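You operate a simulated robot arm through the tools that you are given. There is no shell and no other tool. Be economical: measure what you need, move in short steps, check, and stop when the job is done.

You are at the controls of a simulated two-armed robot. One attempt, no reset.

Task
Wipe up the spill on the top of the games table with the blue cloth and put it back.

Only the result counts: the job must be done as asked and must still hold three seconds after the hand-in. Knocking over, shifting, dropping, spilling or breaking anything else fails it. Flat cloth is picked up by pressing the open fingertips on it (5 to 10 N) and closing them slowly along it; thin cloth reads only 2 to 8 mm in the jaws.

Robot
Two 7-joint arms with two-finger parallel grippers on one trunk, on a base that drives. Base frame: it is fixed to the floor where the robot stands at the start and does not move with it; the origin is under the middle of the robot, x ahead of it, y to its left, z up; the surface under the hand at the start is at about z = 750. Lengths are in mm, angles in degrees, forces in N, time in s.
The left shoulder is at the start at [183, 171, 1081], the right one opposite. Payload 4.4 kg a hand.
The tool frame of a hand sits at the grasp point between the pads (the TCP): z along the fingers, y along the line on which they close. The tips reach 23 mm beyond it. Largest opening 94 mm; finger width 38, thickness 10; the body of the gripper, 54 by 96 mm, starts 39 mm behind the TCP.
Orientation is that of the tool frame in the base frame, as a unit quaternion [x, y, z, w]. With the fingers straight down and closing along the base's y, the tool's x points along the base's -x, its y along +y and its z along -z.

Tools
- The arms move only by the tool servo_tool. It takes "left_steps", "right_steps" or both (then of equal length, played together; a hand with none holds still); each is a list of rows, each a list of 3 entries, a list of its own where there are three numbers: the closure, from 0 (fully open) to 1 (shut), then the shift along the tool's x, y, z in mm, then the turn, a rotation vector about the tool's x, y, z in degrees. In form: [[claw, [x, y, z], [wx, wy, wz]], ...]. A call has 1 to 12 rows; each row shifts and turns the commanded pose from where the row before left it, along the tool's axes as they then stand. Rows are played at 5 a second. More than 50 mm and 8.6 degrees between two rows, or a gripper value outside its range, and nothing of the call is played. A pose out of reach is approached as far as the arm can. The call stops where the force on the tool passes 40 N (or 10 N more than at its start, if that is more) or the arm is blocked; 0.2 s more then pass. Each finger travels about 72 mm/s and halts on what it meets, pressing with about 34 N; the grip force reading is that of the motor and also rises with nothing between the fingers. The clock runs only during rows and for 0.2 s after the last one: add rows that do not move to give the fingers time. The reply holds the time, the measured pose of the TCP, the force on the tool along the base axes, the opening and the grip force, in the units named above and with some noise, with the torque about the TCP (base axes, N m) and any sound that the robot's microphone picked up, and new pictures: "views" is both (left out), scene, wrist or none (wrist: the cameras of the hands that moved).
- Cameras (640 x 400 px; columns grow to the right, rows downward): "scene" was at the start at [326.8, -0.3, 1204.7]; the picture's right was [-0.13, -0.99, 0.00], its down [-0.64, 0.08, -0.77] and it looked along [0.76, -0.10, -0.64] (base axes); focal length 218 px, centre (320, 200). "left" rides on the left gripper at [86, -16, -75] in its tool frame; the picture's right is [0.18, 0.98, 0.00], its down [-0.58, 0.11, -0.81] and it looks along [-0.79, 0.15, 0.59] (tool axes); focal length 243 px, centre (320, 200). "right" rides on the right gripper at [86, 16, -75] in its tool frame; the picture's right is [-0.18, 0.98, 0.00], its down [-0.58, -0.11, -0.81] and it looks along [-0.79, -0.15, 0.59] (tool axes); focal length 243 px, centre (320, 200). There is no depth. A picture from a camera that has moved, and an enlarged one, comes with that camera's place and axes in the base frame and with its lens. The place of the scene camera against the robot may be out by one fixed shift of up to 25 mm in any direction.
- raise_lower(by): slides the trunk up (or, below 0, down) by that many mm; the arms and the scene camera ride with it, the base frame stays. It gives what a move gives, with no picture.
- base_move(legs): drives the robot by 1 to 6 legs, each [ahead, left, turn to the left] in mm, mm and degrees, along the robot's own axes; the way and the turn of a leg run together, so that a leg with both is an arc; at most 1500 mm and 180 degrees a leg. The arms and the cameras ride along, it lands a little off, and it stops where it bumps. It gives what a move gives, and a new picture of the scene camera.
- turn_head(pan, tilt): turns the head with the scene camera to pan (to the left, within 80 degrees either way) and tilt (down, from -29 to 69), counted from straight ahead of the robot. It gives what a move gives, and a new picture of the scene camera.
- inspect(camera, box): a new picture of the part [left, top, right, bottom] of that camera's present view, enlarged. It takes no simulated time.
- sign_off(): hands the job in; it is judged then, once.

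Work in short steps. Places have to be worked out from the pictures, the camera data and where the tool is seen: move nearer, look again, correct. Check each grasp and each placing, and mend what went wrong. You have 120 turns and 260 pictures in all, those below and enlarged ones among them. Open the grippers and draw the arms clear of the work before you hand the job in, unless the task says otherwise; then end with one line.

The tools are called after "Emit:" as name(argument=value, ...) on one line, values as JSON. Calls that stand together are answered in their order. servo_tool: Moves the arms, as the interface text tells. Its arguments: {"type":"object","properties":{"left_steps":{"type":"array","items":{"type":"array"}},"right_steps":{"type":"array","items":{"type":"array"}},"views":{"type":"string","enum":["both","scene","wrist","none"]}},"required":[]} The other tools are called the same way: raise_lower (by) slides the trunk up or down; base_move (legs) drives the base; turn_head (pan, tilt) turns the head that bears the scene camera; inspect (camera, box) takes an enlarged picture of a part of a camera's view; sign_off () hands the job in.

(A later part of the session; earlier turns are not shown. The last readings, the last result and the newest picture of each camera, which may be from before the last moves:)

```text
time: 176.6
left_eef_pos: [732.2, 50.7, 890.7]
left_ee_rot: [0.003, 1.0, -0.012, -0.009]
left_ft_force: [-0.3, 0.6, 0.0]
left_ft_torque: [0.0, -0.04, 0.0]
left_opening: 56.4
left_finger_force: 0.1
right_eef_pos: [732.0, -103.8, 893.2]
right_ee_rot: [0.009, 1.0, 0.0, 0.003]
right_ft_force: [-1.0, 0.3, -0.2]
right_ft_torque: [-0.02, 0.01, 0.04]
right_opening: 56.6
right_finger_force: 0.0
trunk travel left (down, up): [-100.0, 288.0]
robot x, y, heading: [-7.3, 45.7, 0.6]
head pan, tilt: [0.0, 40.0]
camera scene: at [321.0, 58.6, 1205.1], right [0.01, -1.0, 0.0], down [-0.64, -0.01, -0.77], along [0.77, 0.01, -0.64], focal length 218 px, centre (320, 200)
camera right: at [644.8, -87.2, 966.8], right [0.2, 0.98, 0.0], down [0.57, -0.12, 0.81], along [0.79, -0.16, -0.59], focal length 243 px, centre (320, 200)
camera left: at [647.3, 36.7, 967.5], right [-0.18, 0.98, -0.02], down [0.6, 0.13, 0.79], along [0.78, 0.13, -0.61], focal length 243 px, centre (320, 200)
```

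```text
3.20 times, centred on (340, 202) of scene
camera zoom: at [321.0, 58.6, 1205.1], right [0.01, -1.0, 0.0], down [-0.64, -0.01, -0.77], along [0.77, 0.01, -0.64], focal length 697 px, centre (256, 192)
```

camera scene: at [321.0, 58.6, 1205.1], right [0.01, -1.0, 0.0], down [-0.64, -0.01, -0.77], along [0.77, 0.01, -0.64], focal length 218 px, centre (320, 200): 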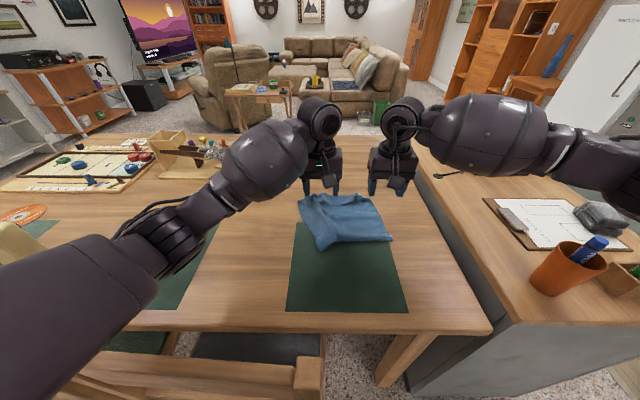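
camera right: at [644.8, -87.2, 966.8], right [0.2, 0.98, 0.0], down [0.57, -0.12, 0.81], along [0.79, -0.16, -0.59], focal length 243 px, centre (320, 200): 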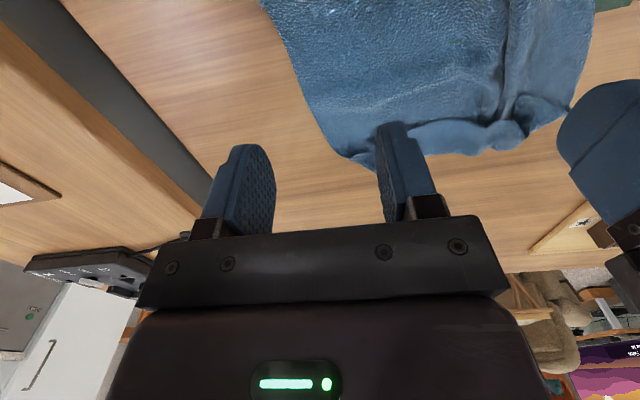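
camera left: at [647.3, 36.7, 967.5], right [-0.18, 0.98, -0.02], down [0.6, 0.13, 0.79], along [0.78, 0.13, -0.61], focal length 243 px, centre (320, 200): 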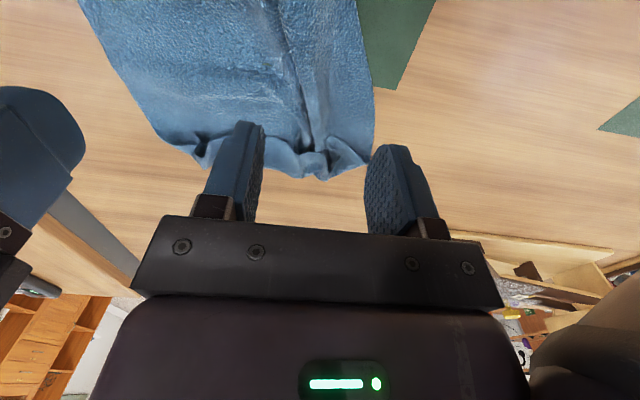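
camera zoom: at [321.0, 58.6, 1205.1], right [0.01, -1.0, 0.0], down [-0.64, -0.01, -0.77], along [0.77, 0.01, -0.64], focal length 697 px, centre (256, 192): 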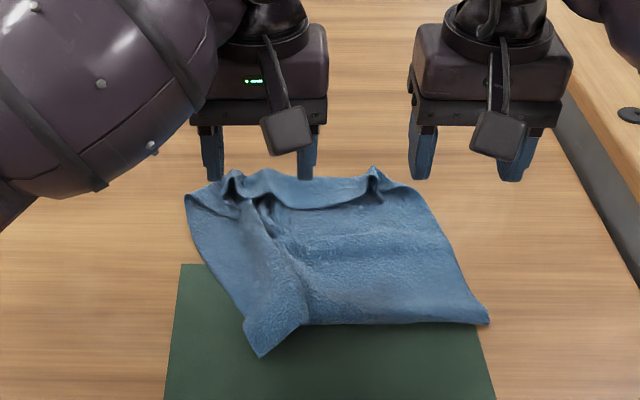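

The cloth is back but bunched: near corners at about [700,−137] and [666,57]. I raise the trunk by 120 (for elbow height over the chairs) and place the hands above these corners.

Emit:
raise_lower(by=120)

Emit:
servo_tool(left_steps=[[0.4, [10, 0, 30], [0, 0, 0]], [0.4, [10, 0, 30], [0, 0, 0]], [0.4, [10, 3, 30], [0, 0, 0]], [0.4, [10, 3, 30], [0, 0, 0]]], right_steps=[[0.4, [5, -2, 30], [0, 0, 0]], [0.4, [5, -3, 30], [0, 0, 0]], [0.4, [5, -3, 30], [0, 0, 0]], [0.4, [5, -3, 30], [0, 0, 0]]], views="both")

Emit:
turn_head(pan=60, tilt=60)

```text
time: 178.1
left_eef_pos: [732.0, 52.3, 1007.4]
left_ee_rot: [0.004, 1.0, -0.013, -0.011]
left_ft_force: [0.1, -0.1, -0.3]
left_ft_torque: [-0.02, 0.04, 0.02]
left_opening: 56.2
left_finger_force: 0.0
right_eef_pos: [733.1, -105.6, 1009.1]
right_ee_rot: [0.01, 1.0, 0.002, 0.001]
right_ft_force: [0.4, 0.2, -0.4]
right_ft_torque: [-0.05, 0.04, -0.02]
right_opening: 56.4
right_finger_force: 0.0
trunk travel left (down, up): [-220.0, 168.0]
robot x, y, heading: [-3.8, 43.4, 0.6]
head pan, tilt: [0.0, 40.0]
```

```text
time: 179.1
left_eef_pos: [688.5, 55.8, 888.8]
left_ee_rot: [0.003, 1.0, -0.013, -0.009]
left_ft_force: [-0.1, 0.3, 1.5]
left_ft_torque: [0.04, -0.01, -0.03]
left_opening: 56.4
left_finger_force: 0.0
right_eef_pos: [712.1, -116.3, 889.5]
right_ee_rot: [0.009, 1.0, 0.001, 0.003]
right_ft_force: [-0.3, -0.6, 0.2]
right_ft_torque: [0.0, -0.02, 0.0]
right_opening: 56.7
right_finger_force: 0.1
trunk travel left (down, up): [-220.0, 168.0]
robot x, y, heading: [-4.4, 40.8, 0.7]
head pan, tilt: [0.0, 40.0]
camera scene: at [205.4, 56.9, 1344.4], right [0.01, -1.0, 0.0], down [-0.64, -0.01, -0.77], along [0.77, 0.01, -0.64], focal length 218 px, centre (320, 200)
camera right: at [627.0, -97.4, 964.4], right [0.2, 0.98, 0.0], down [0.58, -0.12, 0.81], along [0.79, -0.16, -0.59], focal length 243 px, centre (320, 200)
camera left: at [604.1, 41.5, 966.0], right [-0.18, 0.98, -0.02], down [0.6, 0.13, 0.79], along [0.78, 0.13, -0.61], focal length 243 px, centre (320, 200)
```

scene: 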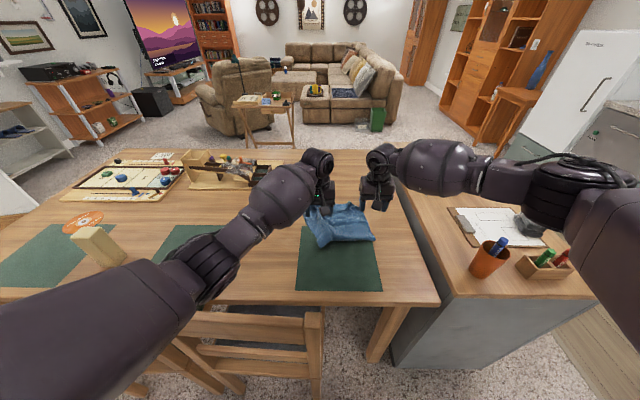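
right: 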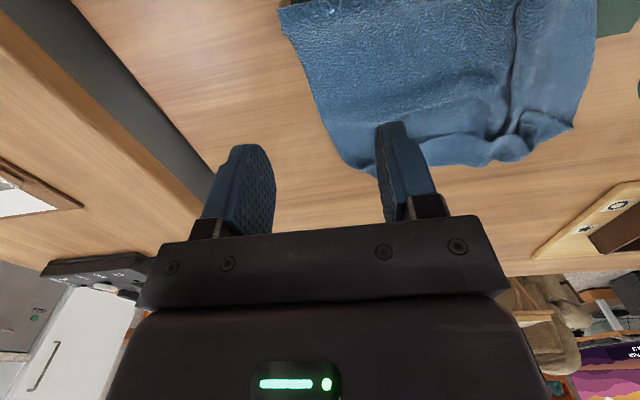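
left: 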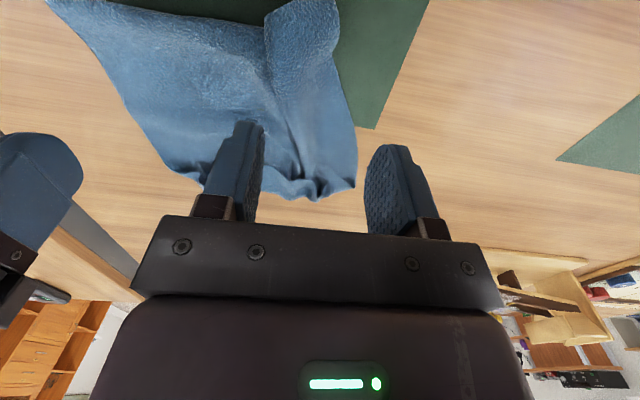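

```text
time: 180.4
left_eef_pos: [687.9, 55.1, 891.1]
left_ee_rot: [0.003, 1.0, -0.013, -0.01]
left_ft_force: [0.7, -0.2, -0.2]
left_ft_torque: [0.03, -0.04, 0.03]
left_opening: 56.5
left_finger_force: 0.0
right_eef_pos: [713.3, -114.5, 891.7]
right_ee_rot: [0.01, 1.0, 0.001, 0.003]
right_ft_force: [-0.3, 0.0, 0.7]
right_ft_torque: [0.0, -0.01, 0.0]
right_opening: 56.5
right_finger_force: 0.1
trunk travel left (down, up): [-220.0, 168.0]
robot x, y, heading: [-7.0, 43.7, 0.7]
head pan, tilt: [60.0, 60.0]
camera scene: at [152.3, 114.1, 1317.9], right [0.87, -0.49, 0.0], down [-0.42, -0.75, -0.5], along [0.25, 0.44, -0.87], focal length 218 px, centre (320, 200)
```

scene: 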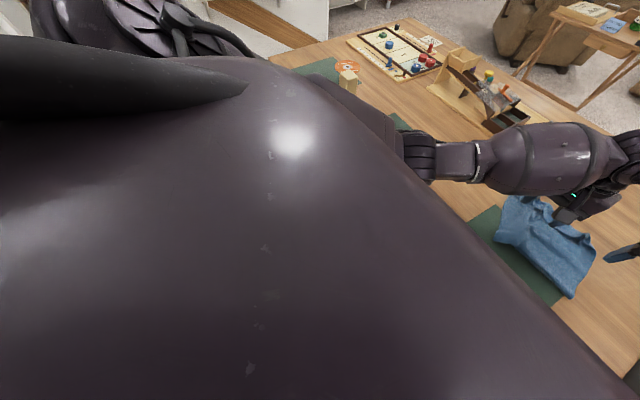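

Elbows are well above the table. Near corners are at about [682,−137] right and [655,60] left. I place the right hand at [700,−100] and the left at [675,38] and lower to just above the cloth.

Emit:
servo_tool(left_steps=[[0.4, [7, -9, 25], [0, 0, 0]], [0.4, [6, -9, 25], [0, 0, 0]], [0.4, [0, 0, 25], [0, 0, 0]], [0.4, [0, 0, 20], [0, 0, 0]], [0.4, [0, 0, 10], [0, 0, 0]], [0.4, [0, 0, 0], [0, 0, 0]]], right_steps=[[0.4, [7, 8, 25], [0, 0, 0]], [0.4, [6, 8, 25], [0, 0, 0]], [0.4, [0, 0, 25], [0, 0, 0]], [0.4, [0, 0, 20], [0, 0, 0]], [0.4, [0, 0, 13], [0, 0, 0]], [0.4, [0, 0, 0], [0, 0, 0]]], views="wrist")

Emit:
turn_head(pan=0, tilt=50)

```text
time: 181.8
left_eef_pos: [673.2, 33.9, 786.2]
left_ee_rot: [0.004, 1.0, -0.013, -0.009]
left_ft_force: [0.0, 0.7, -0.3]
left_ft_torque: [-0.05, -0.01, -0.01]
left_opening: 56.3
left_finger_force: 0.1
right_eef_pos: [701.1, -95.6, 784.3]
right_ee_rot: [0.009, 1.0, 0.001, 0.003]
right_ft_force: [0.2, 0.1, -0.5]
right_ft_torque: [0.0, 0.02, -0.03]
right_opening: 56.3
right_finger_force: 0.0
trunk travel left (down, up): [-220.0, 168.0]
robot x, y, heading: [-10.6, 44.2, 0.6]
head pan, tilt: [60.0, 60.0]
camera right: at [615.1, -78.8, 856.8], right [0.2, 0.98, 0.0], down [0.57, -0.12, 0.81], along [0.79, -0.16, -0.59], focal length 243 px, centre (320, 200)
camera left: at [589.3, 18.5, 862.5], right [-0.18, 0.98, -0.02], down [0.6, 0.13, 0.79], along [0.78, 0.13, -0.61], focal length 243 px, centre (320, 200)
```

right: 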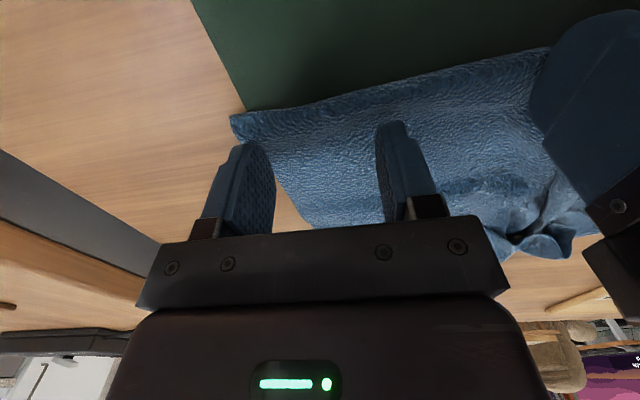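
left: 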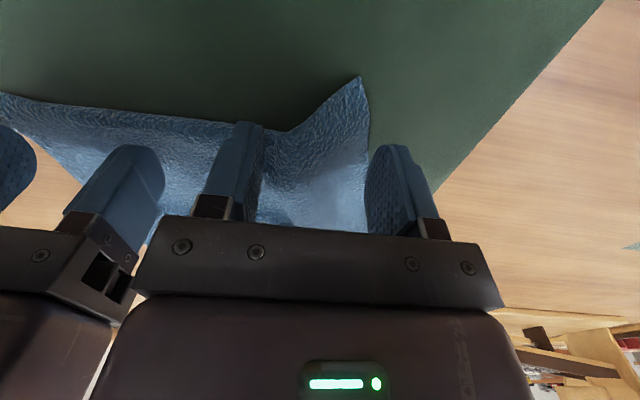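

```text
time: 183.1
left_eef_pos: [673.3, 31.0, 785.5]
left_ee_rot: [0.004, 1.0, -0.013, -0.009]
left_ft_force: [-0.2, -0.3, -0.4]
left_ft_torque: [0.02, 0.0, 0.01]
left_opening: 56.2
left_finger_force: 0.0
right_eef_pos: [700.2, -96.5, 782.9]
right_ee_rot: [0.01, 1.0, 0.001, 0.003]
right_ft_force: [-0.2, -0.2, -0.7]
right_ft_torque: [0.01, 0.01, 0.01]
right_opening: 56.6
right_finger_force: 0.1
trunk travel left (down, up): [-220.0, 168.0]
robot x, y, heading: [-9.0, 44.4, 0.7]
head pan, tilt: [0.0, 50.0]
camera scene: at [196.6, 57.0, 1330.5], right [0.01, -1.0, 0.0], down [-0.77, -0.01, -0.64], along [0.64, 0.01, -0.77], focal length 218 px, centre (320, 200)
```

scene: 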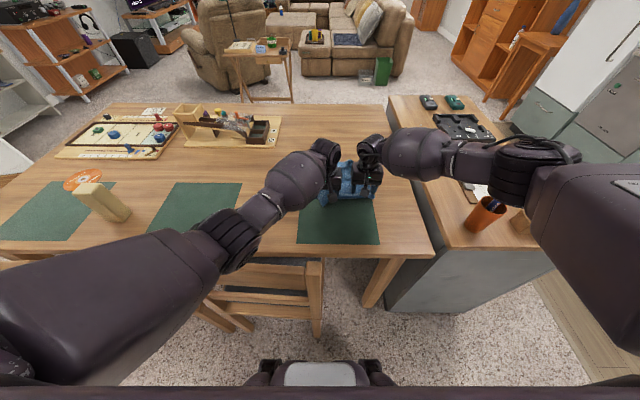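

The right elbow seems to be near the pen cup on the island; I look that way before going on.

Emit:
turn_head(pan=-50, tilt=45)

```text
time: 184.3
left_eef_pos: [673.8, 32.1, 785.9]
left_ee_rot: [0.004, 1.0, -0.013, -0.008]
left_ft_force: [-0.9, -0.3, 0.6]
left_ft_torque: [0.02, -0.01, 0.0]
left_opening: 56.7
left_finger_force: 0.0
right_eef_pos: [702.1, -96.8, 783.7]
right_ee_rot: [0.01, 1.0, 0.0, 0.002]
right_ft_force: [0.0, 0.4, 0.4]
right_ft_torque: [0.04, 0.0, -0.01]
right_opening: 56.6
right_finger_force: 0.0
trunk travel left (down, up): [-220.0, 168.0]
robot x, y, heading: [-7.3, 45.3, 0.7]
head pan, tilt: [-50.0, 45.0]
camera scene: at [172.7, -5.6, 1337.4], right [-0.76, -0.65, 0.0], down [-0.46, 0.54, -0.71], along [0.46, -0.54, -0.71], focal length 218 px, centre (320, 200)
```

scene: 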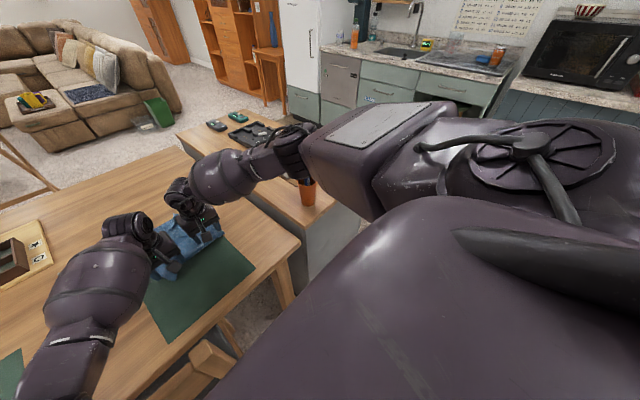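

By geometry the arm is nearly stretched and the elbow is around z≈1050, well above the pens. I lower to contact.

Emit:
servo_tool(left_steps=[[0.4, [0, 0, 4], [0, 0, 0]], [0.4, [0, 0, 3], [0, 0, 0]], [0.4, [0, 0, 2], [0, 0, 0]], [0.4, [0, 0, 0], [0, 0, 0]]], right_steps=[[0.4, [0, 0, 3], [0, 0, 0]], [0.4, [0, 0, 3], [0, 0, 0]], [0.4, [0, 0, 1], [0, 0, 0]], [0.4, [0, 0, 0], [0, 0, 0]]], views="none")

```text
time: 185.3
left_eef_pos: [673.7, 33.6, 777.2]
left_ee_rot: [0.004, 1.0, -0.013, -0.008]
left_ft_force: [0.7, 0.2, -0.7]
left_ft_torque: [0.03, 0.01, -0.01]
left_opening: 56.3
left_finger_force: 0.1
right_eef_pos: [701.6, -98.5, 777.8]
right_ee_rot: [0.01, 1.0, 0.001, 0.003]
right_ft_force: [-0.1, 0.4, 1.3]
right_ft_torque: [0.03, 0.02, -0.03]
right_opening: 56.4
right_finger_force: 0.1
trunk travel left (down, up): [-220.0, 168.0]
robot x, y, heading: [-2.2, 43.4, 0.7]
head pan, tilt: [-50.0, 45.0]
```

Emit:
servo_tool(left_steps=[[0.4, [0, 0, 1.5], [0, 0, 0]], [0.4, [0, 0, 1], [0, 0, 0]], [0.4, [0, 0, 0], [0, 0, 0]]], right_steps=[[0.4, [0, 0, 1.5], [0, 0, 0]], [0.4, [0, 0, 1], [0, 0, 0]], [0.4, [0, 0, 0], [0, 0, 0]]], views="none")

```text
time: 186.1
left_eef_pos: [674.1, 33.1, 775.9]
left_ee_rot: [0.003, 1.0, -0.014, -0.008]
left_ft_force: [-0.6, 0.0, 1.1]
left_ft_torque: [0.02, -0.02, -0.01]
left_opening: 56.4
left_finger_force: 0.1
right_eef_pos: [700.6, -97.6, 774.2]
right_ee_rot: [0.01, 1.0, 0.001, 0.003]
right_ft_force: [0.4, -1.1, 11.9]
right_ft_torque: [-0.15, 0.23, -0.04]
right_opening: 55.9
right_finger_force: 0.1
trunk travel left (down, up): [-220.0, 168.0]
robot x, y, heading: [-8.5, 43.2, 0.9]
head pan, tilt: [-50.0, 45.0]
```

Right presses 12 N, left just touches; I press the left 1 mm more and close both slowly.

Emit:
servo_tool(left_steps=[[0.4, [0, 0, 1], [0, 0, 0]], [0.47, [0, 0, 0.5], [0, 0, 0]], [0.54, [0, 0, 0], [0, 0, 0]], [0.6, [0, 0, 0], [0, 0, 0]], [0.66, [0, 0, 0], [0, 0, 0]], [0.72, [0, 0, 0], [0, 0, 0]], [0.78, [0, 0, 0], [0, 0, 0]], [0.84, [0, 0, 0], [0, 0, 0]], [0.9, [0, 0, 0], [0, 0, 0]], [0.96, [0, 0, 0], [0, 0, 0]], [1, [0, 0, 0], [0, 0, 0]], [1, [0, 0, 0], [0, 0, 0]]], right_steps=[[0.4, [0, 0, 0], [0, 0, 0]], [0.47, [0, 0, 0], [0, 0, 0]], [0.54, [0, 0, 0], [0, 0, 0]], [0.6, [0, 0, 0], [0, 0, 0]], [0.66, [0, 0, 0], [0, 0, 0]], [0.72, [0, 0, 0], [0, 0, 0]], [0.78, [0, 0, 0], [0, 0, 0]], [0.84, [0, 0, 0], [0, 0, 0]], [0.9, [0, 0, 0], [0, 0, 0]], [0.96, [0, 0, 0], [0, 0, 0]], [1, [0, 0, 0], [0, 0, 0]], [1, [0, 0, 0], [0, 0, 0]]], views="wrist")

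```text
time: 188.7
left_eef_pos: [673.6, 32.4, 774.9]
left_ee_rot: [0.003, 1.0, -0.015, -0.006]
left_ft_force: [-0.6, -13.8, 5.8]
left_ft_torque: [-0.37, -0.06, -0.1]
left_opening: 5.8
left_finger_force: 34.2
right_eef_pos: [700.0, -96.5, 775.6]
right_ee_rot: [0.008, 1.0, 0.002, 0.004]
right_ft_force: [0.0, 15.8, 17.2]
right_ft_torque: [0.31, 0.16, -0.2]
right_opening: 3.1
right_finger_force: 34.3
trunk travel left (down, up): [-220.0, 168.0]
robot x, y, heading: [-3.1, 44.2, 0.3]
head pan, tilt: [-50.0, 45.0]
camera right: at [613.3, -78.0, 849.0], right [0.2, 0.98, 0.01], down [0.57, -0.12, 0.81], along [0.79, -0.16, -0.59], focal length 243 px, centre (320, 200)
camera left: at [588.3, 18.8, 852.1], right [-0.18, 0.98, -0.02], down [0.59, 0.13, 0.79], along [0.78, 0.13, -0.61], focal length 243 px, centre (320, 200)
```

right: 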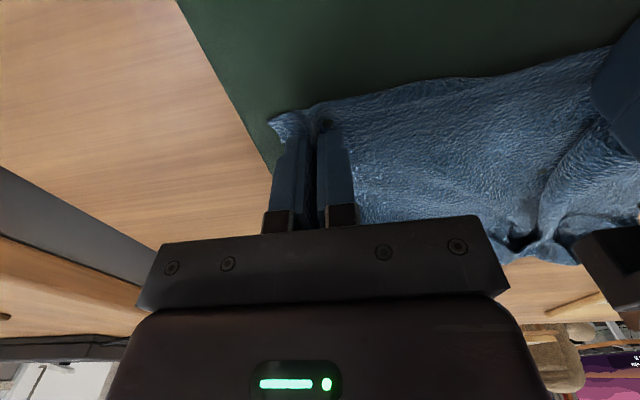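
left: 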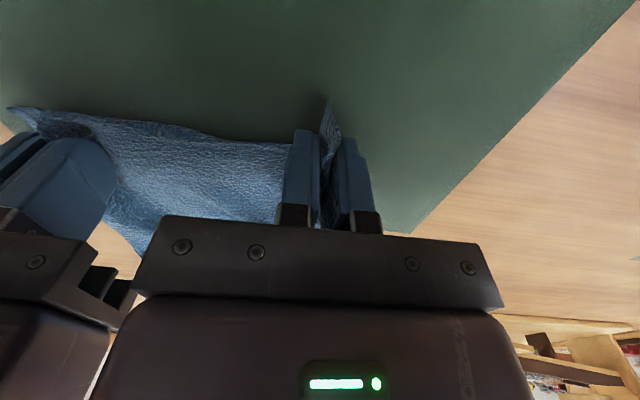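

Both hold cloth. I lift 5 mm (so the mat isn't dragged), ease the tension, and pull back with the base 80 mm, 12 to the left.

Emit:
servo_tool(left_steps=[[1, [0, -2, -3], [0, 0, 0]], [1, [0, -2, -3], [0, 0, 0]], [1, [0, 0, 0], [0, 0, 0]]], right_steps=[[1, [0, 1, -4], [0, 0, 0]], [1, [0, 1, -3], [0, 0, 0]], [1, [0, 0, 0], [0, 0, 0]]], views="none")

Emit:
base_move(legs=[[-80, 12, 0]])

Emit:
turn_head(pan=0, tilt=50)

Emit:
inspect(camera="scene", box=[250, 130, 410, 230])

```text
time: 189.5
left_eef_pos: [673.5, 29.5, 779.0]
left_ee_rot: [0.004, 1.0, -0.013, -0.009]
left_ft_force: [0.9, -11.6, 1.4]
left_ft_torque: [-0.29, -0.01, -0.06]
left_opening: 4.9
left_finger_force: 33.8
right_eef_pos: [700.9, -96.9, 778.1]
right_ee_rot: [0.011, 1.0, 0.0, 0.001]
right_ft_force: [-0.2, 10.4, 0.4]
right_ft_torque: [0.22, -0.01, -0.17]
right_opening: 3.0
right_finger_force: 34.0
trunk travel left (down, up): [-220.0, 168.0]
robot x, y, heading: [-6.3, 46.0, 0.7]
head pan, tilt: [-50.0, 45.0]
```

```text
time: 190.6
left_eef_pos: [592.9, 41.7, 778.7]
left_ee_rot: [0.002, 1.0, -0.013, -0.008]
left_ft_force: [1.3, -8.6, 1.4]
left_ft_torque: [-0.26, -0.04, -0.02]
left_opening: 4.2
left_finger_force: 34.3
right_eef_pos: [619.4, -84.7, 781.1]
right_ee_rot: [0.01, 1.0, 0.0, 0.004]
right_ft_force: [-1.2, 8.2, 0.1]
right_ft_torque: [0.21, -0.01, -0.17]
right_opening: 3.1
right_finger_force: 33.8
trunk travel left (down, up): [-220.0, 168.0]
robot x, y, heading: [-85.9, 55.0, 0.6]
head pan, tilt: [-50.0, 45.0]
camera scene: at [90.1, 5.6, 1337.7], right [-0.76, -0.65, 0.0], down [-0.46, 0.54, -0.71], along [0.46, -0.54, -0.71], focal length 218 px, centre (320, 200)
```

scene: 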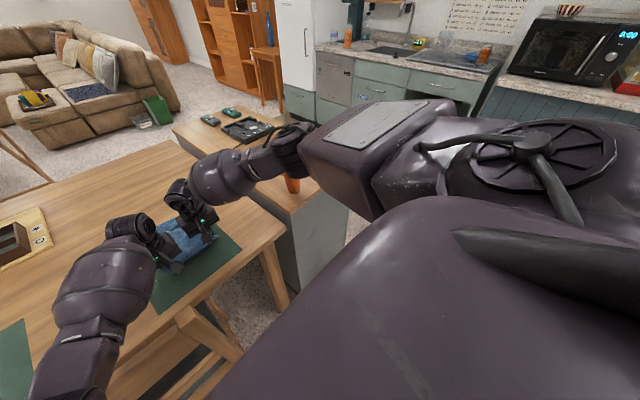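

```text
time: 191.8
left_eef_pos: [591.9, 41.7, 780.0]
left_ee_rot: [0.003, 1.0, -0.013, -0.008]
left_ft_force: [0.4, -7.8, 2.7]
left_ft_torque: [-0.24, 0.0, 0.01]
left_opening: 4.4
left_finger_force: 34.2
right_eef_pos: [620.1, -84.1, 780.6]
right_ee_rot: [0.008, 1.0, 0.001, 0.002]
right_ft_force: [-0.5, 7.7, -0.4]
right_ft_torque: [0.16, -0.03, -0.1]
right_opening: 3.0
right_finger_force: 34.6
trunk travel left (down, up): [-220.0, 168.0]
robot x, y, heading: [-86.7, 56.3, 0.7]
head pan, tilt: [0.0, 50.0]
camera scene: at [115.1, 68.0, 1330.6], right [0.01, -1.0, 0.0], down [-0.77, -0.01, -0.64], along [0.64, 0.01, -0.77], focal length 218 px, centre (320, 200)
```

scene: 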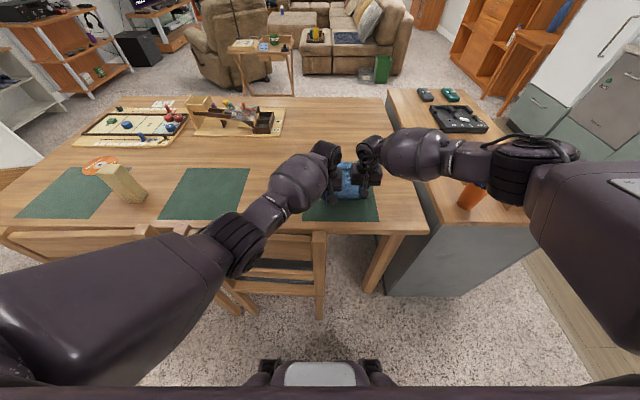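

```text
4.00 times, centred on (330, 180) of scene
camera zoom: at [115.1, 68.0, 1330.6], right [0.01, -1.0, 0.0], down [-0.77, -0.01, -0.64], along [0.64, 0.01, -0.77], focal length 872 px, centre (280, 280)
```

zoom: 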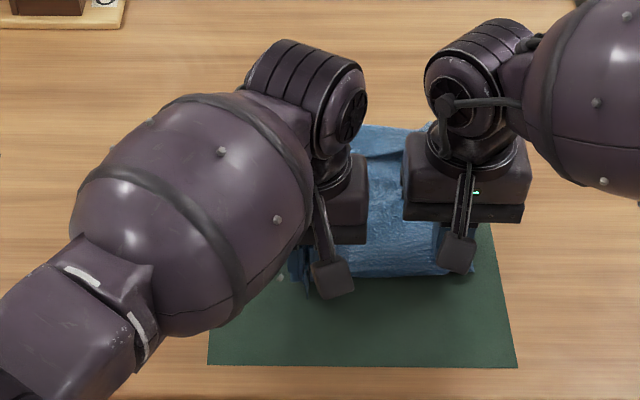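

The cloth's near edge is back at x≈597. I release both hands, lift and look at its shape from above.

Emit:
servo_tool(left_steps=[[0.9, [0, 0, 0], [0, 0, 0]], [0.75, [0, 0, 0], [0, 0, 0]], [0.6, [0, 0, -1], [0, 0, 0]], [0.5, [0, 0, -5], [0, 0, 0]], [0.4, [0, 0, -20], [0, 0, 0]], [0.4, [0, 0, -40], [0, 0, 0]], [0.4, [0, 0, -40], [0, 0, 0]], [0.4, [0, 20, -40], [0, 0, 0]], [0.4, [0, 40, -20], [0, 0, 0]], [0.4, [0, 45, 0], [0, 0, 0]], [0.4, [0, 45, 0], [0, 0, 0]]], right_steps=[[0.9, [0, 0, 0], [0, 0, 0]], [0.75, [0, 0, 0], [0, 0, 0]], [0.6, [0, 0, -1], [0, 0, 0]], [0.5, [0, 0, -5], [0, 0, 0]], [0.4, [0, 0, -20], [0, 0, 0]], [0.4, [0, 0, -40], [0, 0, 0]], [0.4, [0, 0, -40], [0, 0, 0]], [0.4, [0, -20, -40], [0, 0, 0]], [0.4, [0, -40, -20], [0, 0, 0]], [0.4, [0, -45, 0], [0, 0, 0]], [0.4, [0, -45, 0], [0, 0, 0]]], views="scene")

Emit:
inspect(camera="scene", box=[240, 110, 432, 230])

```text
time: 194.2
left_eef_pos: [599.1, 195.8, 941.3]
left_ee_rot: [0.004, 1.0, -0.013, -0.009]
left_ft_force: [0.1, 0.6, -0.3]
left_ft_torque: [-0.03, 0.03, 0.0]
left_opening: 56.4
left_finger_force: 0.0
right_eef_pos: [615.9, -235.4, 947.7]
right_ee_rot: [0.008, 1.0, 0.001, 0.003]
right_ft_force: [-0.7, 0.0, 0.3]
right_ft_torque: [0.0, 0.01, 0.02]
right_opening: 56.5
right_finger_force: 0.0
trunk travel left (down, up): [-220.0, 168.0]
robot x, y, heading: [-88.0, 56.5, 0.6]
head pan, tilt: [0.0, 50.0]
camera scene: at [115.0, 68.4, 1330.5], right [0.01, -1.0, 0.0], down [-0.77, -0.01, -0.64], along [0.64, 0.01, -0.77], focal length 218 px, centre (320, 200)
```

scene: 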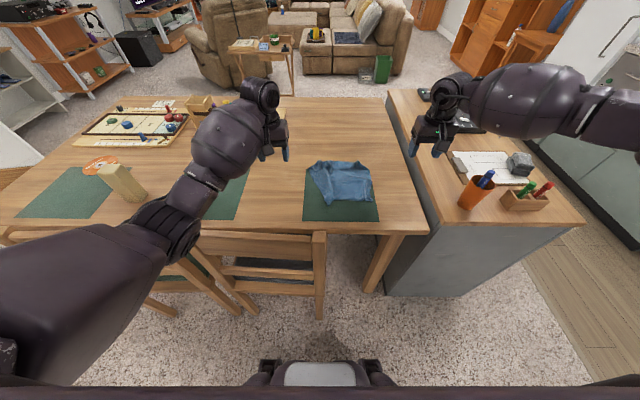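

```text
3.33 times, centred on (336, 170) of scene
camera zoom: at [115.0, 68.4, 1330.5], right [0.01, -1.0, 0.0], down [-0.77, -0.01, -0.64], along [0.64, 0.01, -0.77], focal length 726 px, centre (267, 300)
```

zoom: 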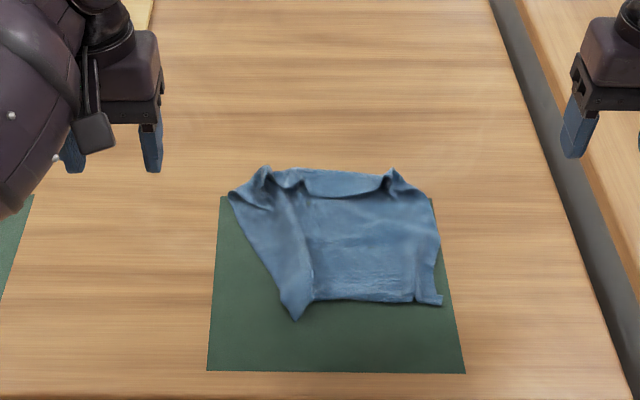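

The table top is clean at the spill. The cloth lies at x 585–808, y −125…112, somewhat bunched at the far edge. I'll grip the far corners and stretch it forward to its old size; first lower the trunk again and go above the far corners.

Emit:
servo_tool(left_steps=[[0.4, [-20, 0, -25], [0, 0, 0]], [0.4, [-20, 0, -25], [0, 0, 0]], [0.4, [-20, 0, -20], [0, 0, 0]]], right_steps=[[0.4, [-20, 0, -25], [0, 0, 0]], [0.4, [-20, 0, -25], [0, 0, 0]], [0.4, [-20, 0, -20], [0, 0, 0]]], views="none")

Emit:
raise_lower(by=-120)

Emit:
base_move(legs=[[25, 0, -0.6]])

```text
time: 194.9
left_eef_pos: [658.0, 198.0, 1011.9]
left_ee_rot: [0.002, 1.0, -0.012, -0.009]
left_ft_force: [-0.4, 0.5, -1.1]
left_ft_torque: [-0.03, -0.01, 0.0]
left_opening: 56.3
left_finger_force: 0.1
right_eef_pos: [676.0, -235.3, 1016.8]
right_ee_rot: [0.01, 1.0, 0.0, 0.002]
right_ft_force: [0.6, 0.8, -0.6]
right_ft_torque: [-0.02, -0.03, 0.0]
right_opening: 56.4
right_finger_force: 0.1
trunk travel left (down, up): [-220.0, 168.0]
robot x, y, heading: [-86.5, 51.0, 0.8]
head pan, tilt: [0.0, 50.0]
```

```text
time: 196.4
left_eef_pos: [656.0, 195.0, 901.9]
left_ee_rot: [0.003, 1.0, -0.012, -0.001]
left_ft_force: [0.4, 0.0, -0.4]
left_ft_torque: [0.0, -0.03, 0.01]
left_opening: 56.4
left_finger_force: 0.1
right_eef_pos: [674.3, -238.1, 903.6]
right_ee_rot: [0.009, 1.0, 0.002, 0.007]
right_ft_force: [-0.5, -0.3, 0.8]
right_ft_torque: [0.0, -0.02, 0.0]
right_opening: 56.6
right_finger_force: 0.1
trunk travel left (down, up): [-100.0, 288.0]
robot x, y, heading: [-87.9, 55.7, 0.7]
head pan, tilt: [0.0, 50.0]
```

```text
time: 197.3
left_eef_pos: [682.1, 190.6, 888.8]
left_ee_rot: [0.008, 1.0, -0.014, -0.009]
left_ft_force: [-0.7, -0.3, 0.0]
left_ft_torque: [0.02, -0.01, -0.01]
left_opening: 56.6
left_finger_force: 0.0
right_eef_pos: [699.3, -243.1, 894.6]
right_ee_rot: [0.015, 1.0, 0.002, 0.003]
right_ft_force: [0.1, 0.0, 0.4]
right_ft_torque: [0.0, 0.01, -0.02]
right_opening: 56.4
right_finger_force: 0.0
trunk travel left (down, up): [-100.0, 288.0]
robot x, y, heading: [-60.9, 56.4, 0.1]
head pan, tilt: [0.0, 50.0]
camera scene: at [257.1, 66.8, 1190.2], right [0.0, -1.0, 0.0], down [-0.77, 0.0, -0.64], along [0.64, 0.0, -0.77], focal length 218 px, centre (320, 200)
```

scene: 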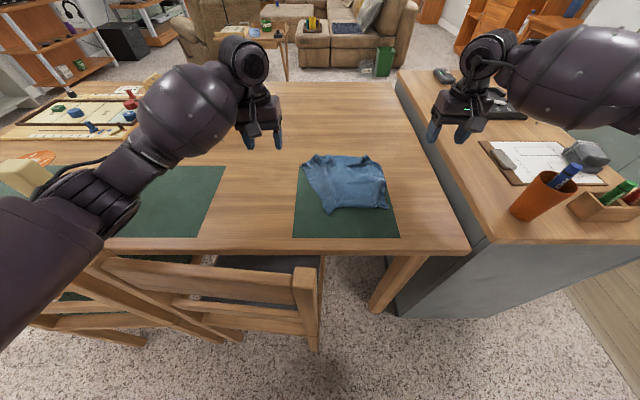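

I move the hands over the two old grip peaks at the far edge, [790,70] and [790,−83], down to z≈800.

Emit:
servo_tool(left_steps=[[0.4, [-21.6, -24, 10], [0, 0, 0]], [0.4, [-21.6, -24, 10], [0, 0, 0]], [0.4, [-21.6, -24, 10], [0, 0, 0]], [0.4, [-21.6, -24, 20], [0, 0, 0]], [0.4, [-21.6, -24, 20], [0, 0, 0]], [0.4, [0, 0, 18], [0, 0, 0]], [0.4, [0, 0, 0], [0, 0, 0]]], right_steps=[[0.4, [-18.2, 32, 10], [0, 0, 0]], [0.4, [-18.2, 32, 10], [0, 0, 0]], [0.4, [-18.2, 32, 10], [0, 0, 0]], [0.4, [-18.2, 32, 20], [0, 0, 0]], [0.4, [-18.2, 32, 20], [0, 0, 0]], [0.4, [0, 0, 23], [0, 0, 0]], [0.4, [0, 0, 0], [0, 0, 0]]], views="both")

```text
time: 198.9
left_eef_pos: [787.3, 67.1, 802.3]
left_ee_rot: [0.008, 1.0, -0.012, -0.009]
left_ft_force: [-0.2, 0.1, -0.4]
left_ft_torque: [0.0, 0.0, 0.0]
left_opening: 56.4
left_finger_force: 0.1
right_eef_pos: [798.1, -83.6, 803.9]
right_ee_rot: [0.015, 1.0, 0.001, 0.004]
right_ft_force: [-0.7, -0.1, 0.2]
right_ft_torque: [0.0, 0.02, -0.01]
right_opening: 56.6
right_finger_force: 0.1
trunk travel left (down, up): [-100.0, 288.0]
robot x, y, heading: [-61.4, 53.9, 0.1]
head pan, tilt: [0.0, 50.0]
camera scene: at [256.5, 66.7, 1190.9], right [0.0, -1.0, 0.0], down [-0.77, 0.0, -0.64], along [0.64, 0.0, -0.77], focal length 218 px, centre (320, 200)
camera right: at [710.8, -66.5, 876.9], right [0.21, 0.98, 0.0], down [0.57, -0.13, 0.81], along [0.79, -0.17, -0.59], focal length 243 px, centre (320, 200)
camera left: at [701.9, 54.4, 877.8], right [-0.17, 0.99, -0.02], down [0.6, 0.12, 0.79], along [0.78, 0.12, -0.61], focal length 243 px, centre (320, 200)
```

scene: 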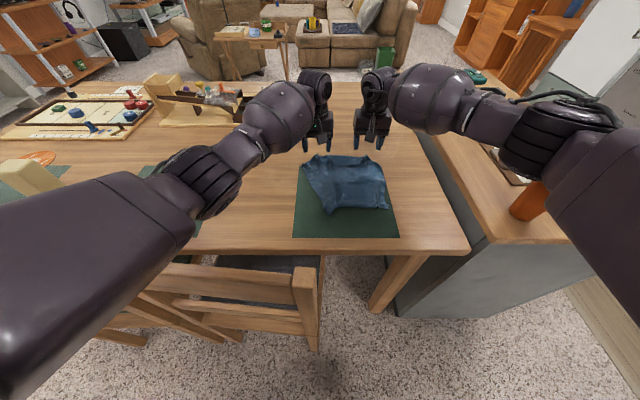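
right: 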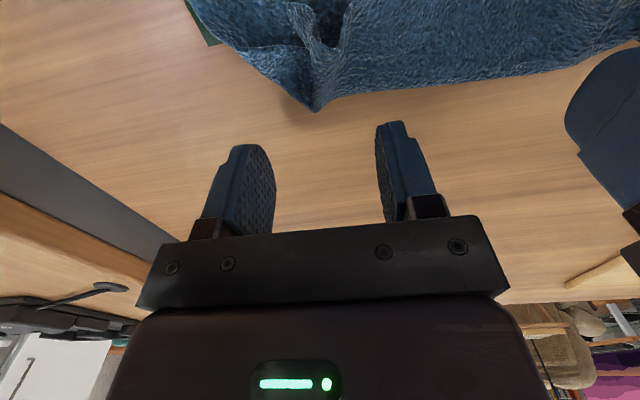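
left: 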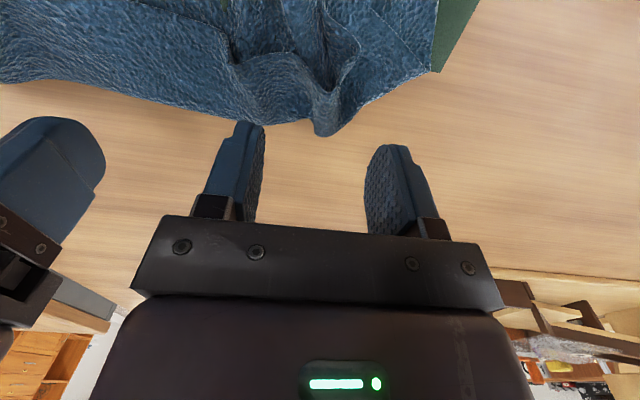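

The edge peaks are at x≈783, just short of the hands. I move back ~25–33 mm so the fingers straddle the standing ridges, and lower.

Emit:
servo_tool(left_steps=[[0.3, [12, 1, 0], [0, 0, 0]], [0.3, [12, 0, 8], [0, 0, 0]], [0.3, [0, 0, 10], [0, 0, 0]], [0.3, [0, 0, 6], [0, 0, 0]], [0.3, [0, 0, 1.5], [0, 0, 0]], [0.3, [0, 0, 0], [0, 0, 0]]], right_steps=[[0.3, [17, 0, 0], [0, 0, 0]], [0.3, [17, 0, 8], [0, 0, 0]], [0.3, [0, 0, 10], [0, 0, 0]], [0.3, [0, 0, 8], [0, 0, 0]], [0.3, [0, 0, 1.5], [0, 0, 0]], [0.3, [0, 0, 0], [0, 0, 0]]], views="wrist")

```text
time: 200.3
left_eef_pos: [762.5, 67.0, 776.1]
left_ee_rot: [0.008, 1.0, -0.013, -0.009]
left_ft_force: [0.1, 0.6, 0.5]
left_ft_torque: [-0.01, 0.05, -0.02]
left_opening: 65.8
left_finger_force: 0.1
right_eef_pos: [759.7, -84.0, 776.9]
right_ee_rot: [0.015, 1.0, 0.001, 0.002]
right_ft_force: [-0.8, -0.6, 0.3]
right_ft_torque: [-0.01, 0.0, 0.0]
right_opening: 65.9
right_finger_force: 0.1
trunk travel left (down, up): [-100.0, 288.0]
robot x, y, heading: [-64.6, 53.5, 0.0]
head pan, tilt: [0.0, 50.0]
camera right: at [673.8, -65.7, 850.2], right [0.21, 0.98, 0.0], down [0.57, -0.13, 0.81], along [0.79, -0.17, -0.59], focal length 243 px, centre (320, 200)
camera left: at [677.7, 53.2, 854.2], right [-0.17, 0.99, -0.02], down [0.6, 0.12, 0.79], along [0.78, 0.12, -0.61], focal length 243 px, centre (320, 200)
```

right: 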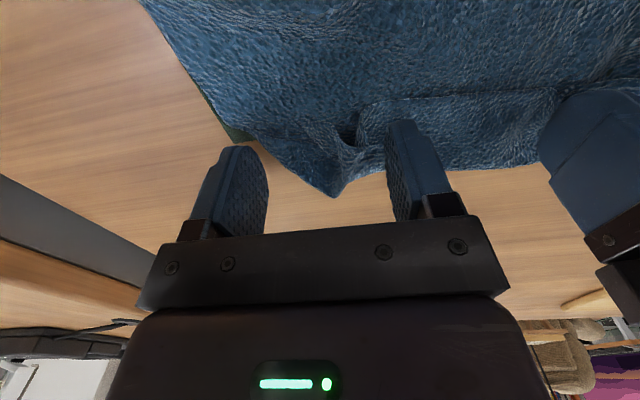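
left: 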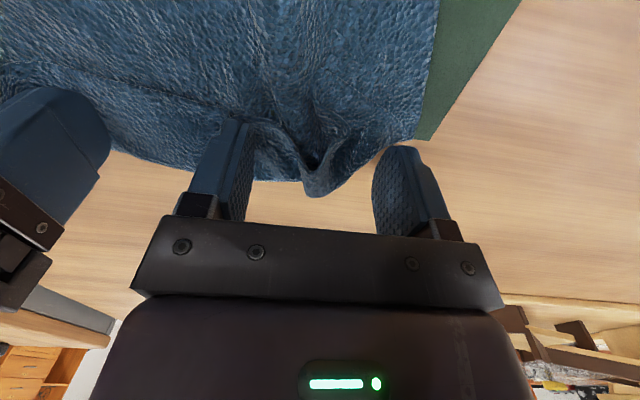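

The ridges stand between the fingers. I press 1 mm and close slowly.

Emit:
servo_tool(left_steps=[[0.3, [3, 0, 1], [0, 0, 0]], [0.4, [0, 0, 0.5], [0, 0, 0]], [0.5, [0, 0, 0], [0, 0, 0]], [0.58, [0, 0, 0], [0, 0, 0]], [0.66, [0, 0, 0], [0, 0, 0]], [0.74, [0, 0, 0], [0, 0, 0]], [0.82, [0, 0, 0], [0, 0, 0]], [0.9, [0, 0, 0], [0, 0, 0]], [0.96, [0, 0, 0], [0, 0, 0]], [1, [0, 0, 0], [0, 0, 0]], [1, [0, 0, 0], [0, 0, 0]], [1, [0, 0, -4], [0, 0, 0]]], right_steps=[[0.3, [3, 0, 1], [0, 0, 0]], [0.4, [0, 0, 0.5], [0, 0, 0]], [0.5, [0, 0, 0], [0, 0, 0]], [0.58, [0, 0, 0], [0, 0, 0]], [0.66, [0, 0, 0], [0, 0, 0]], [0.74, [0, 0, 0], [0, 0, 0]], [0.82, [0, 0, 0], [0, 0, 0]], [0.9, [0, 0, 0], [0, 0, 0]], [0.96, [0, 0, 0], [0, 0, 0]], [1, [0, 0, 0], [0, 0, 0]], [1, [0, 0, 0], [0, 0, 0]], [1, [0, 0, -4], [0, 0, 0]]], views="wrist")

```text
time: 202.9
left_eef_pos: [759.2, 65.7, 778.8]
left_ee_rot: [0.009, 1.0, -0.015, -0.01]
left_ft_force: [-1.6, -17.4, 1.7]
left_ft_torque: [-0.41, 0.02, -0.09]
left_opening: 4.4
left_finger_force: 34.1
right_eef_pos: [756.1, -82.9, 777.8]
right_ee_rot: [0.014, 1.0, 0.002, 0.003]
right_ft_force: [0.8, 16.9, 0.3]
right_ft_torque: [0.38, -0.03, 0.07]
right_opening: 4.6
right_finger_force: 33.5
trunk travel left (down, up): [-100.0, 288.0]
robot x, y, heading: [-63.2, 51.5, 0.3]
head pan, tilt: [0.0, 50.0]
camera right: at [669.6, -64.5, 852.3], right [0.21, 0.98, 0.0], down [0.57, -0.13, 0.81], along [0.79, -0.17, -0.59], focal length 243 px, centre (320, 200)
camera left: at [674.1, 52.7, 856.1], right [-0.17, 0.99, -0.02], down [0.6, 0.12, 0.79], along [0.78, 0.12, -0.61], focal length 243 px, centre (320, 200)
```

right: 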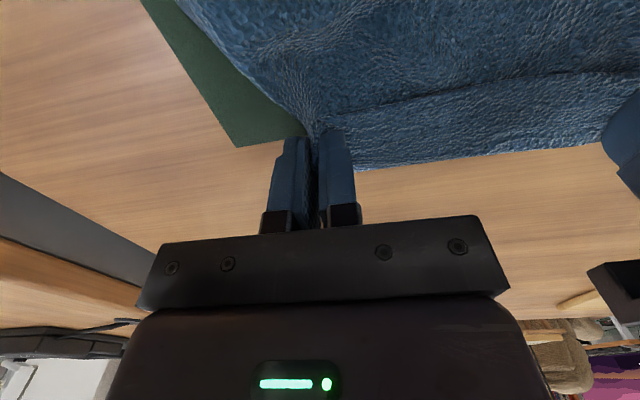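
left: 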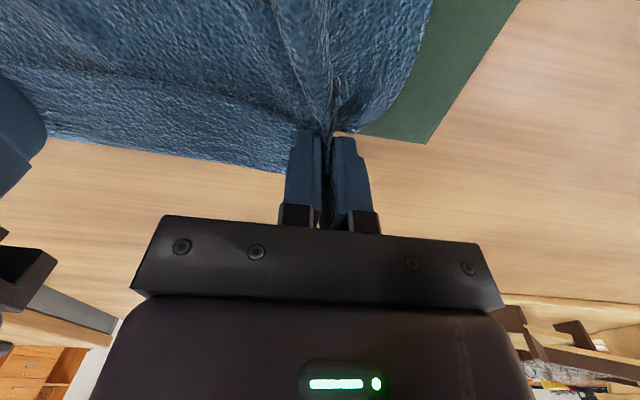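

Both grips hold. I ease the tension a little and pull the far edge forward 62 mm with the base.

Emit:
servo_tool(left_steps=[[1, [0, -2, 0], [0, 0, 0]], [1, [0, 0, 0], [0, 0, 0]]], right_steps=[[1, [0, 2, 0], [0, 0, 0]], [1, [0, 0, 0], [0, 0, 0]]], views="none")

Emit:
base_move(legs=[[60, 10, 0]])

Emit:
inspect(camera="scene", box=[250, 120, 410, 220])

```text
time: 203.5
left_eef_pos: [760.6, 64.5, 779.3]
left_ee_rot: [0.008, 1.0, -0.013, -0.009]
left_ft_force: [-1.3, -13.5, 1.0]
left_ft_torque: [-0.27, 0.02, -0.05]
left_opening: 4.2
left_finger_force: 33.7
right_eef_pos: [755.7, -81.6, 778.8]
right_ee_rot: [0.015, 1.0, 0.001, 0.003]
right_ft_force: [-0.6, 11.9, 0.8]
right_ft_torque: [0.31, 0.01, 0.04]
right_opening: 4.9
right_finger_force: 33.4
trunk travel left (down, up): [-100.0, 288.0]
robot x, y, heading: [-66.5, 55.8, 0.3]
head pan, tilt: [0.0, 50.0]
```

```text
time: 204.4
left_eef_pos: [817.9, 73.2, 781.7]
left_ee_rot: [0.008, 1.0, -0.013, -0.009]
left_ft_force: [-0.2, -11.2, 0.6]
left_ft_torque: [-0.24, 0.0, -0.03]
left_opening: 4.6
left_finger_force: 34.0
right_eef_pos: [814.7, -72.4, 780.7]
right_ee_rot: [0.014, 1.0, 0.001, 0.005]
right_ft_force: [0.9, 11.3, 0.7]
right_ft_torque: [0.24, -0.04, 0.08]
right_opening: 4.6
right_finger_force: 34.2
trunk travel left (down, up): [-100.0, 288.0]
robot x, y, heading: [-4.4, 63.1, 0.3]
head pan, tilt: [0.0, 50.0]
camera scene: at [314.2, 76.1, 1191.3], right [0.0, -1.0, 0.0], down [-0.76, 0.0, -0.64], along [0.64, 0.0, -0.76], focal length 218 px, centre (320, 200)
```

scene: 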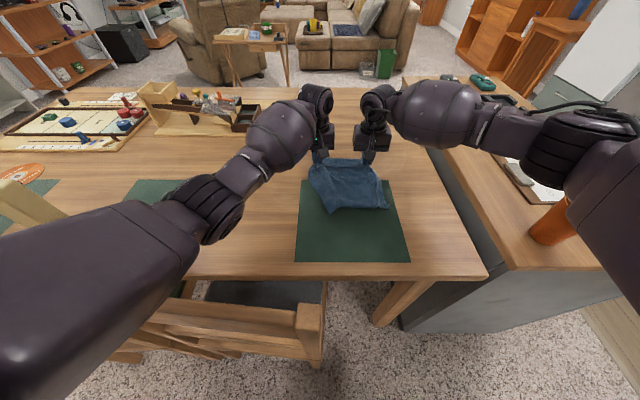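

```text
4.00 times, centred on (330, 170) of scene
camera zoom: at [314.2, 76.1, 1191.3], right [0.0, -1.0, 0.0], down [-0.76, 0.0, -0.64], along [0.64, 0.0, -0.76], focal length 872 px, centre (280, 320)
```

zoom: 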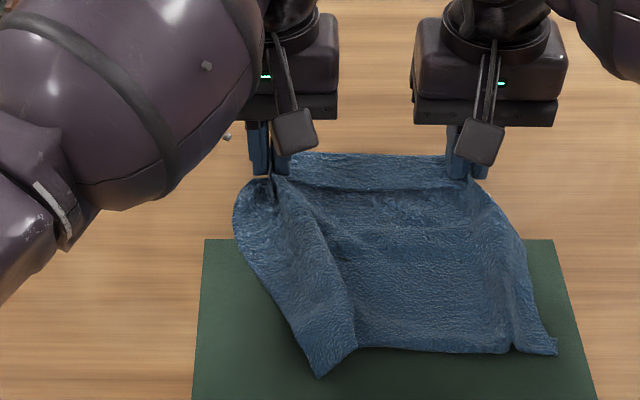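

The cloth now lies at x≈650–856, close to its old centre [727,16] but ~20 mm to the right. I nudge it 20 left, then release and lift away.

Emit:
base_move(legs=[[-12, 22, 0]])

Emit:
servo_tool(left_steps=[[1, [0, 0, 2], [0, 0, 0]], [0.9, [0, 0, 0], [0, 0, 0]], [0.75, [0, 0, 0], [0, 0, 0]], [0.6, [0, 0, -1], [0, 0, 0]], [0.5, [0, 0, -5], [0, 0, 0]], [0.4, [0, 0, -20], [0, 0, 0]], [0.4, [0, 0, -40], [0, 0, 0]], [0.4, [0, 0, -40], [0, 0, 0]], [0.4, [20, 30, -20], [0, 0, 0]], [0.4, [20, 40, 0], [0, 0, 0]], [0.4, [20, 40, 0], [0, 0, 0]]], right_steps=[[1, [0, 0, 2], [0, 0, 0]], [0.9, [0, 0, 0], [0, 0, 0]], [0.75, [0, 0, 0], [0, 0, 0]], [0.6, [0, 0, -1], [0, 0, 0]], [0.5, [0, 0, -5], [0, 0, 0]], [0.4, [0, 0, -20], [0, 0, 0]], [0.4, [0, 0, -40], [0, 0, 0]], [0.4, [0, 0, -40], [0, 0, 0]], [0.4, [20, -30, -20], [0, 0, 0]], [0.4, [20, -40, 0], [0, 0, 0]], [0.4, [20, -40, 0], [0, 0, 0]]], views="both")

Emit:
inspect(camera="scene", box=[250, 120, 410, 220])

```text
time: 205.3
left_eef_pos: [807.0, 94.8, 779.4]
left_ee_rot: [0.009, 1.0, -0.014, -0.009]
left_ft_force: [0.1, -7.3, 1.8]
left_ft_torque: [-0.22, -0.02, -0.08]
left_opening: 4.6
left_finger_force: 33.7
right_eef_pos: [803.2, -50.0, 778.5]
right_ee_rot: [0.015, 1.0, 0.002, 0.002]
right_ft_force: [0.1, 7.5, -0.8]
right_ft_torque: [0.18, -0.01, 0.0]
right_opening: 4.3
right_finger_force: 34.4
trunk travel left (down, up): [-100.0, 288.0]
robot x, y, heading: [-13.3, 86.9, 0.5]
head pan, tilt: [0.0, 50.0]
camera scene: at [304.6, 98.6, 1190.6], right [0.0, -1.0, 0.0], down [-0.77, 0.0, -0.64], along [0.64, 0.0, -0.77], focal length 218 px, centre (320, 200)
```

scene: 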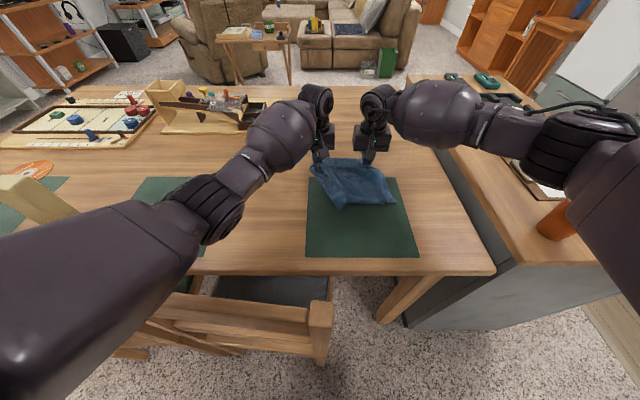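

```text
time: 207.7
left_eef_pos: [749.6, 209.1, 904.1]
left_ee_rot: [0.01, 1.0, -0.013, -0.009]
left_ft_force: [-1.0, -0.3, -0.1]
left_ft_torque: [-0.01, -0.02, 0.0]
left_opening: 56.6
left_finger_force: 0.1
right_eef_pos: [739.7, -159.9, 904.9]
right_ee_rot: [0.014, 1.0, 0.002, 0.003]
right_ft_force: [0.3, 0.1, 0.2]
right_ft_torque: [-0.01, 0.0, 0.0]
right_opening: 56.6
right_finger_force: 0.1
trunk travel left (down, up): [-100.0, 288.0]
robot x, y, heading: [-14.5, 88.5, 0.2]
head pan, tilt: [0.0, 50.0]
camera scene: at [303.8, 98.4, 1191.0], right [0.0, -1.0, 0.0], down [-0.77, 0.0, -0.64], along [0.64, 0.0, -0.77], focal length 218 px, centre (320, 200)
camera right: at [653.1, -142.2, 978.4], right [0.21, 0.98, 0.01], down [0.57, -0.13, 0.81], along [0.79, -0.17, -0.59], focal length 243 px, centre (320, 200)
camera left: at [664.9, 196.3, 981.4], right [-0.17, 0.99, -0.02], down [0.6, 0.12, 0.79], along [0.78, 0.12, -0.61], focal length 243 px, centre (320, 200)
```

scene: 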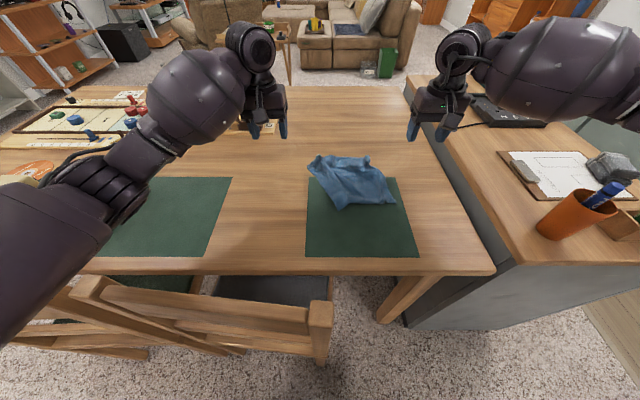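
right: 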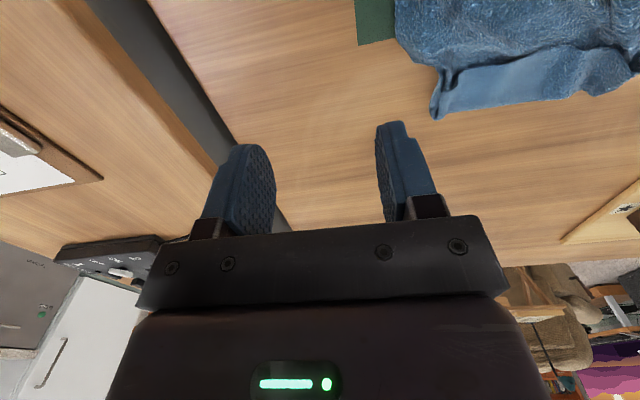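
left: 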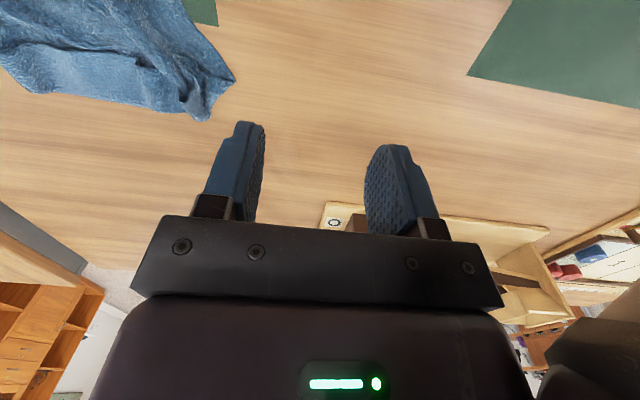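

```text
4.00 times, centred on (330, 170) of scene
camera zoom: at [303.8, 98.4, 1191.0], right [0.0, -1.0, 0.0], down [-0.77, 0.0, -0.64], along [0.64, 0.0, -0.77], focal length 872 px, centre (280, 320)
```

zoom: 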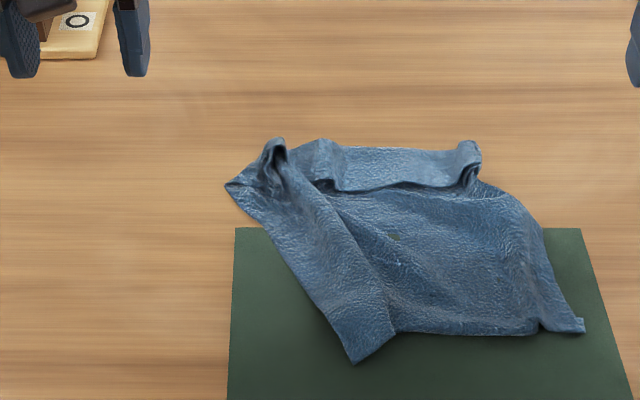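

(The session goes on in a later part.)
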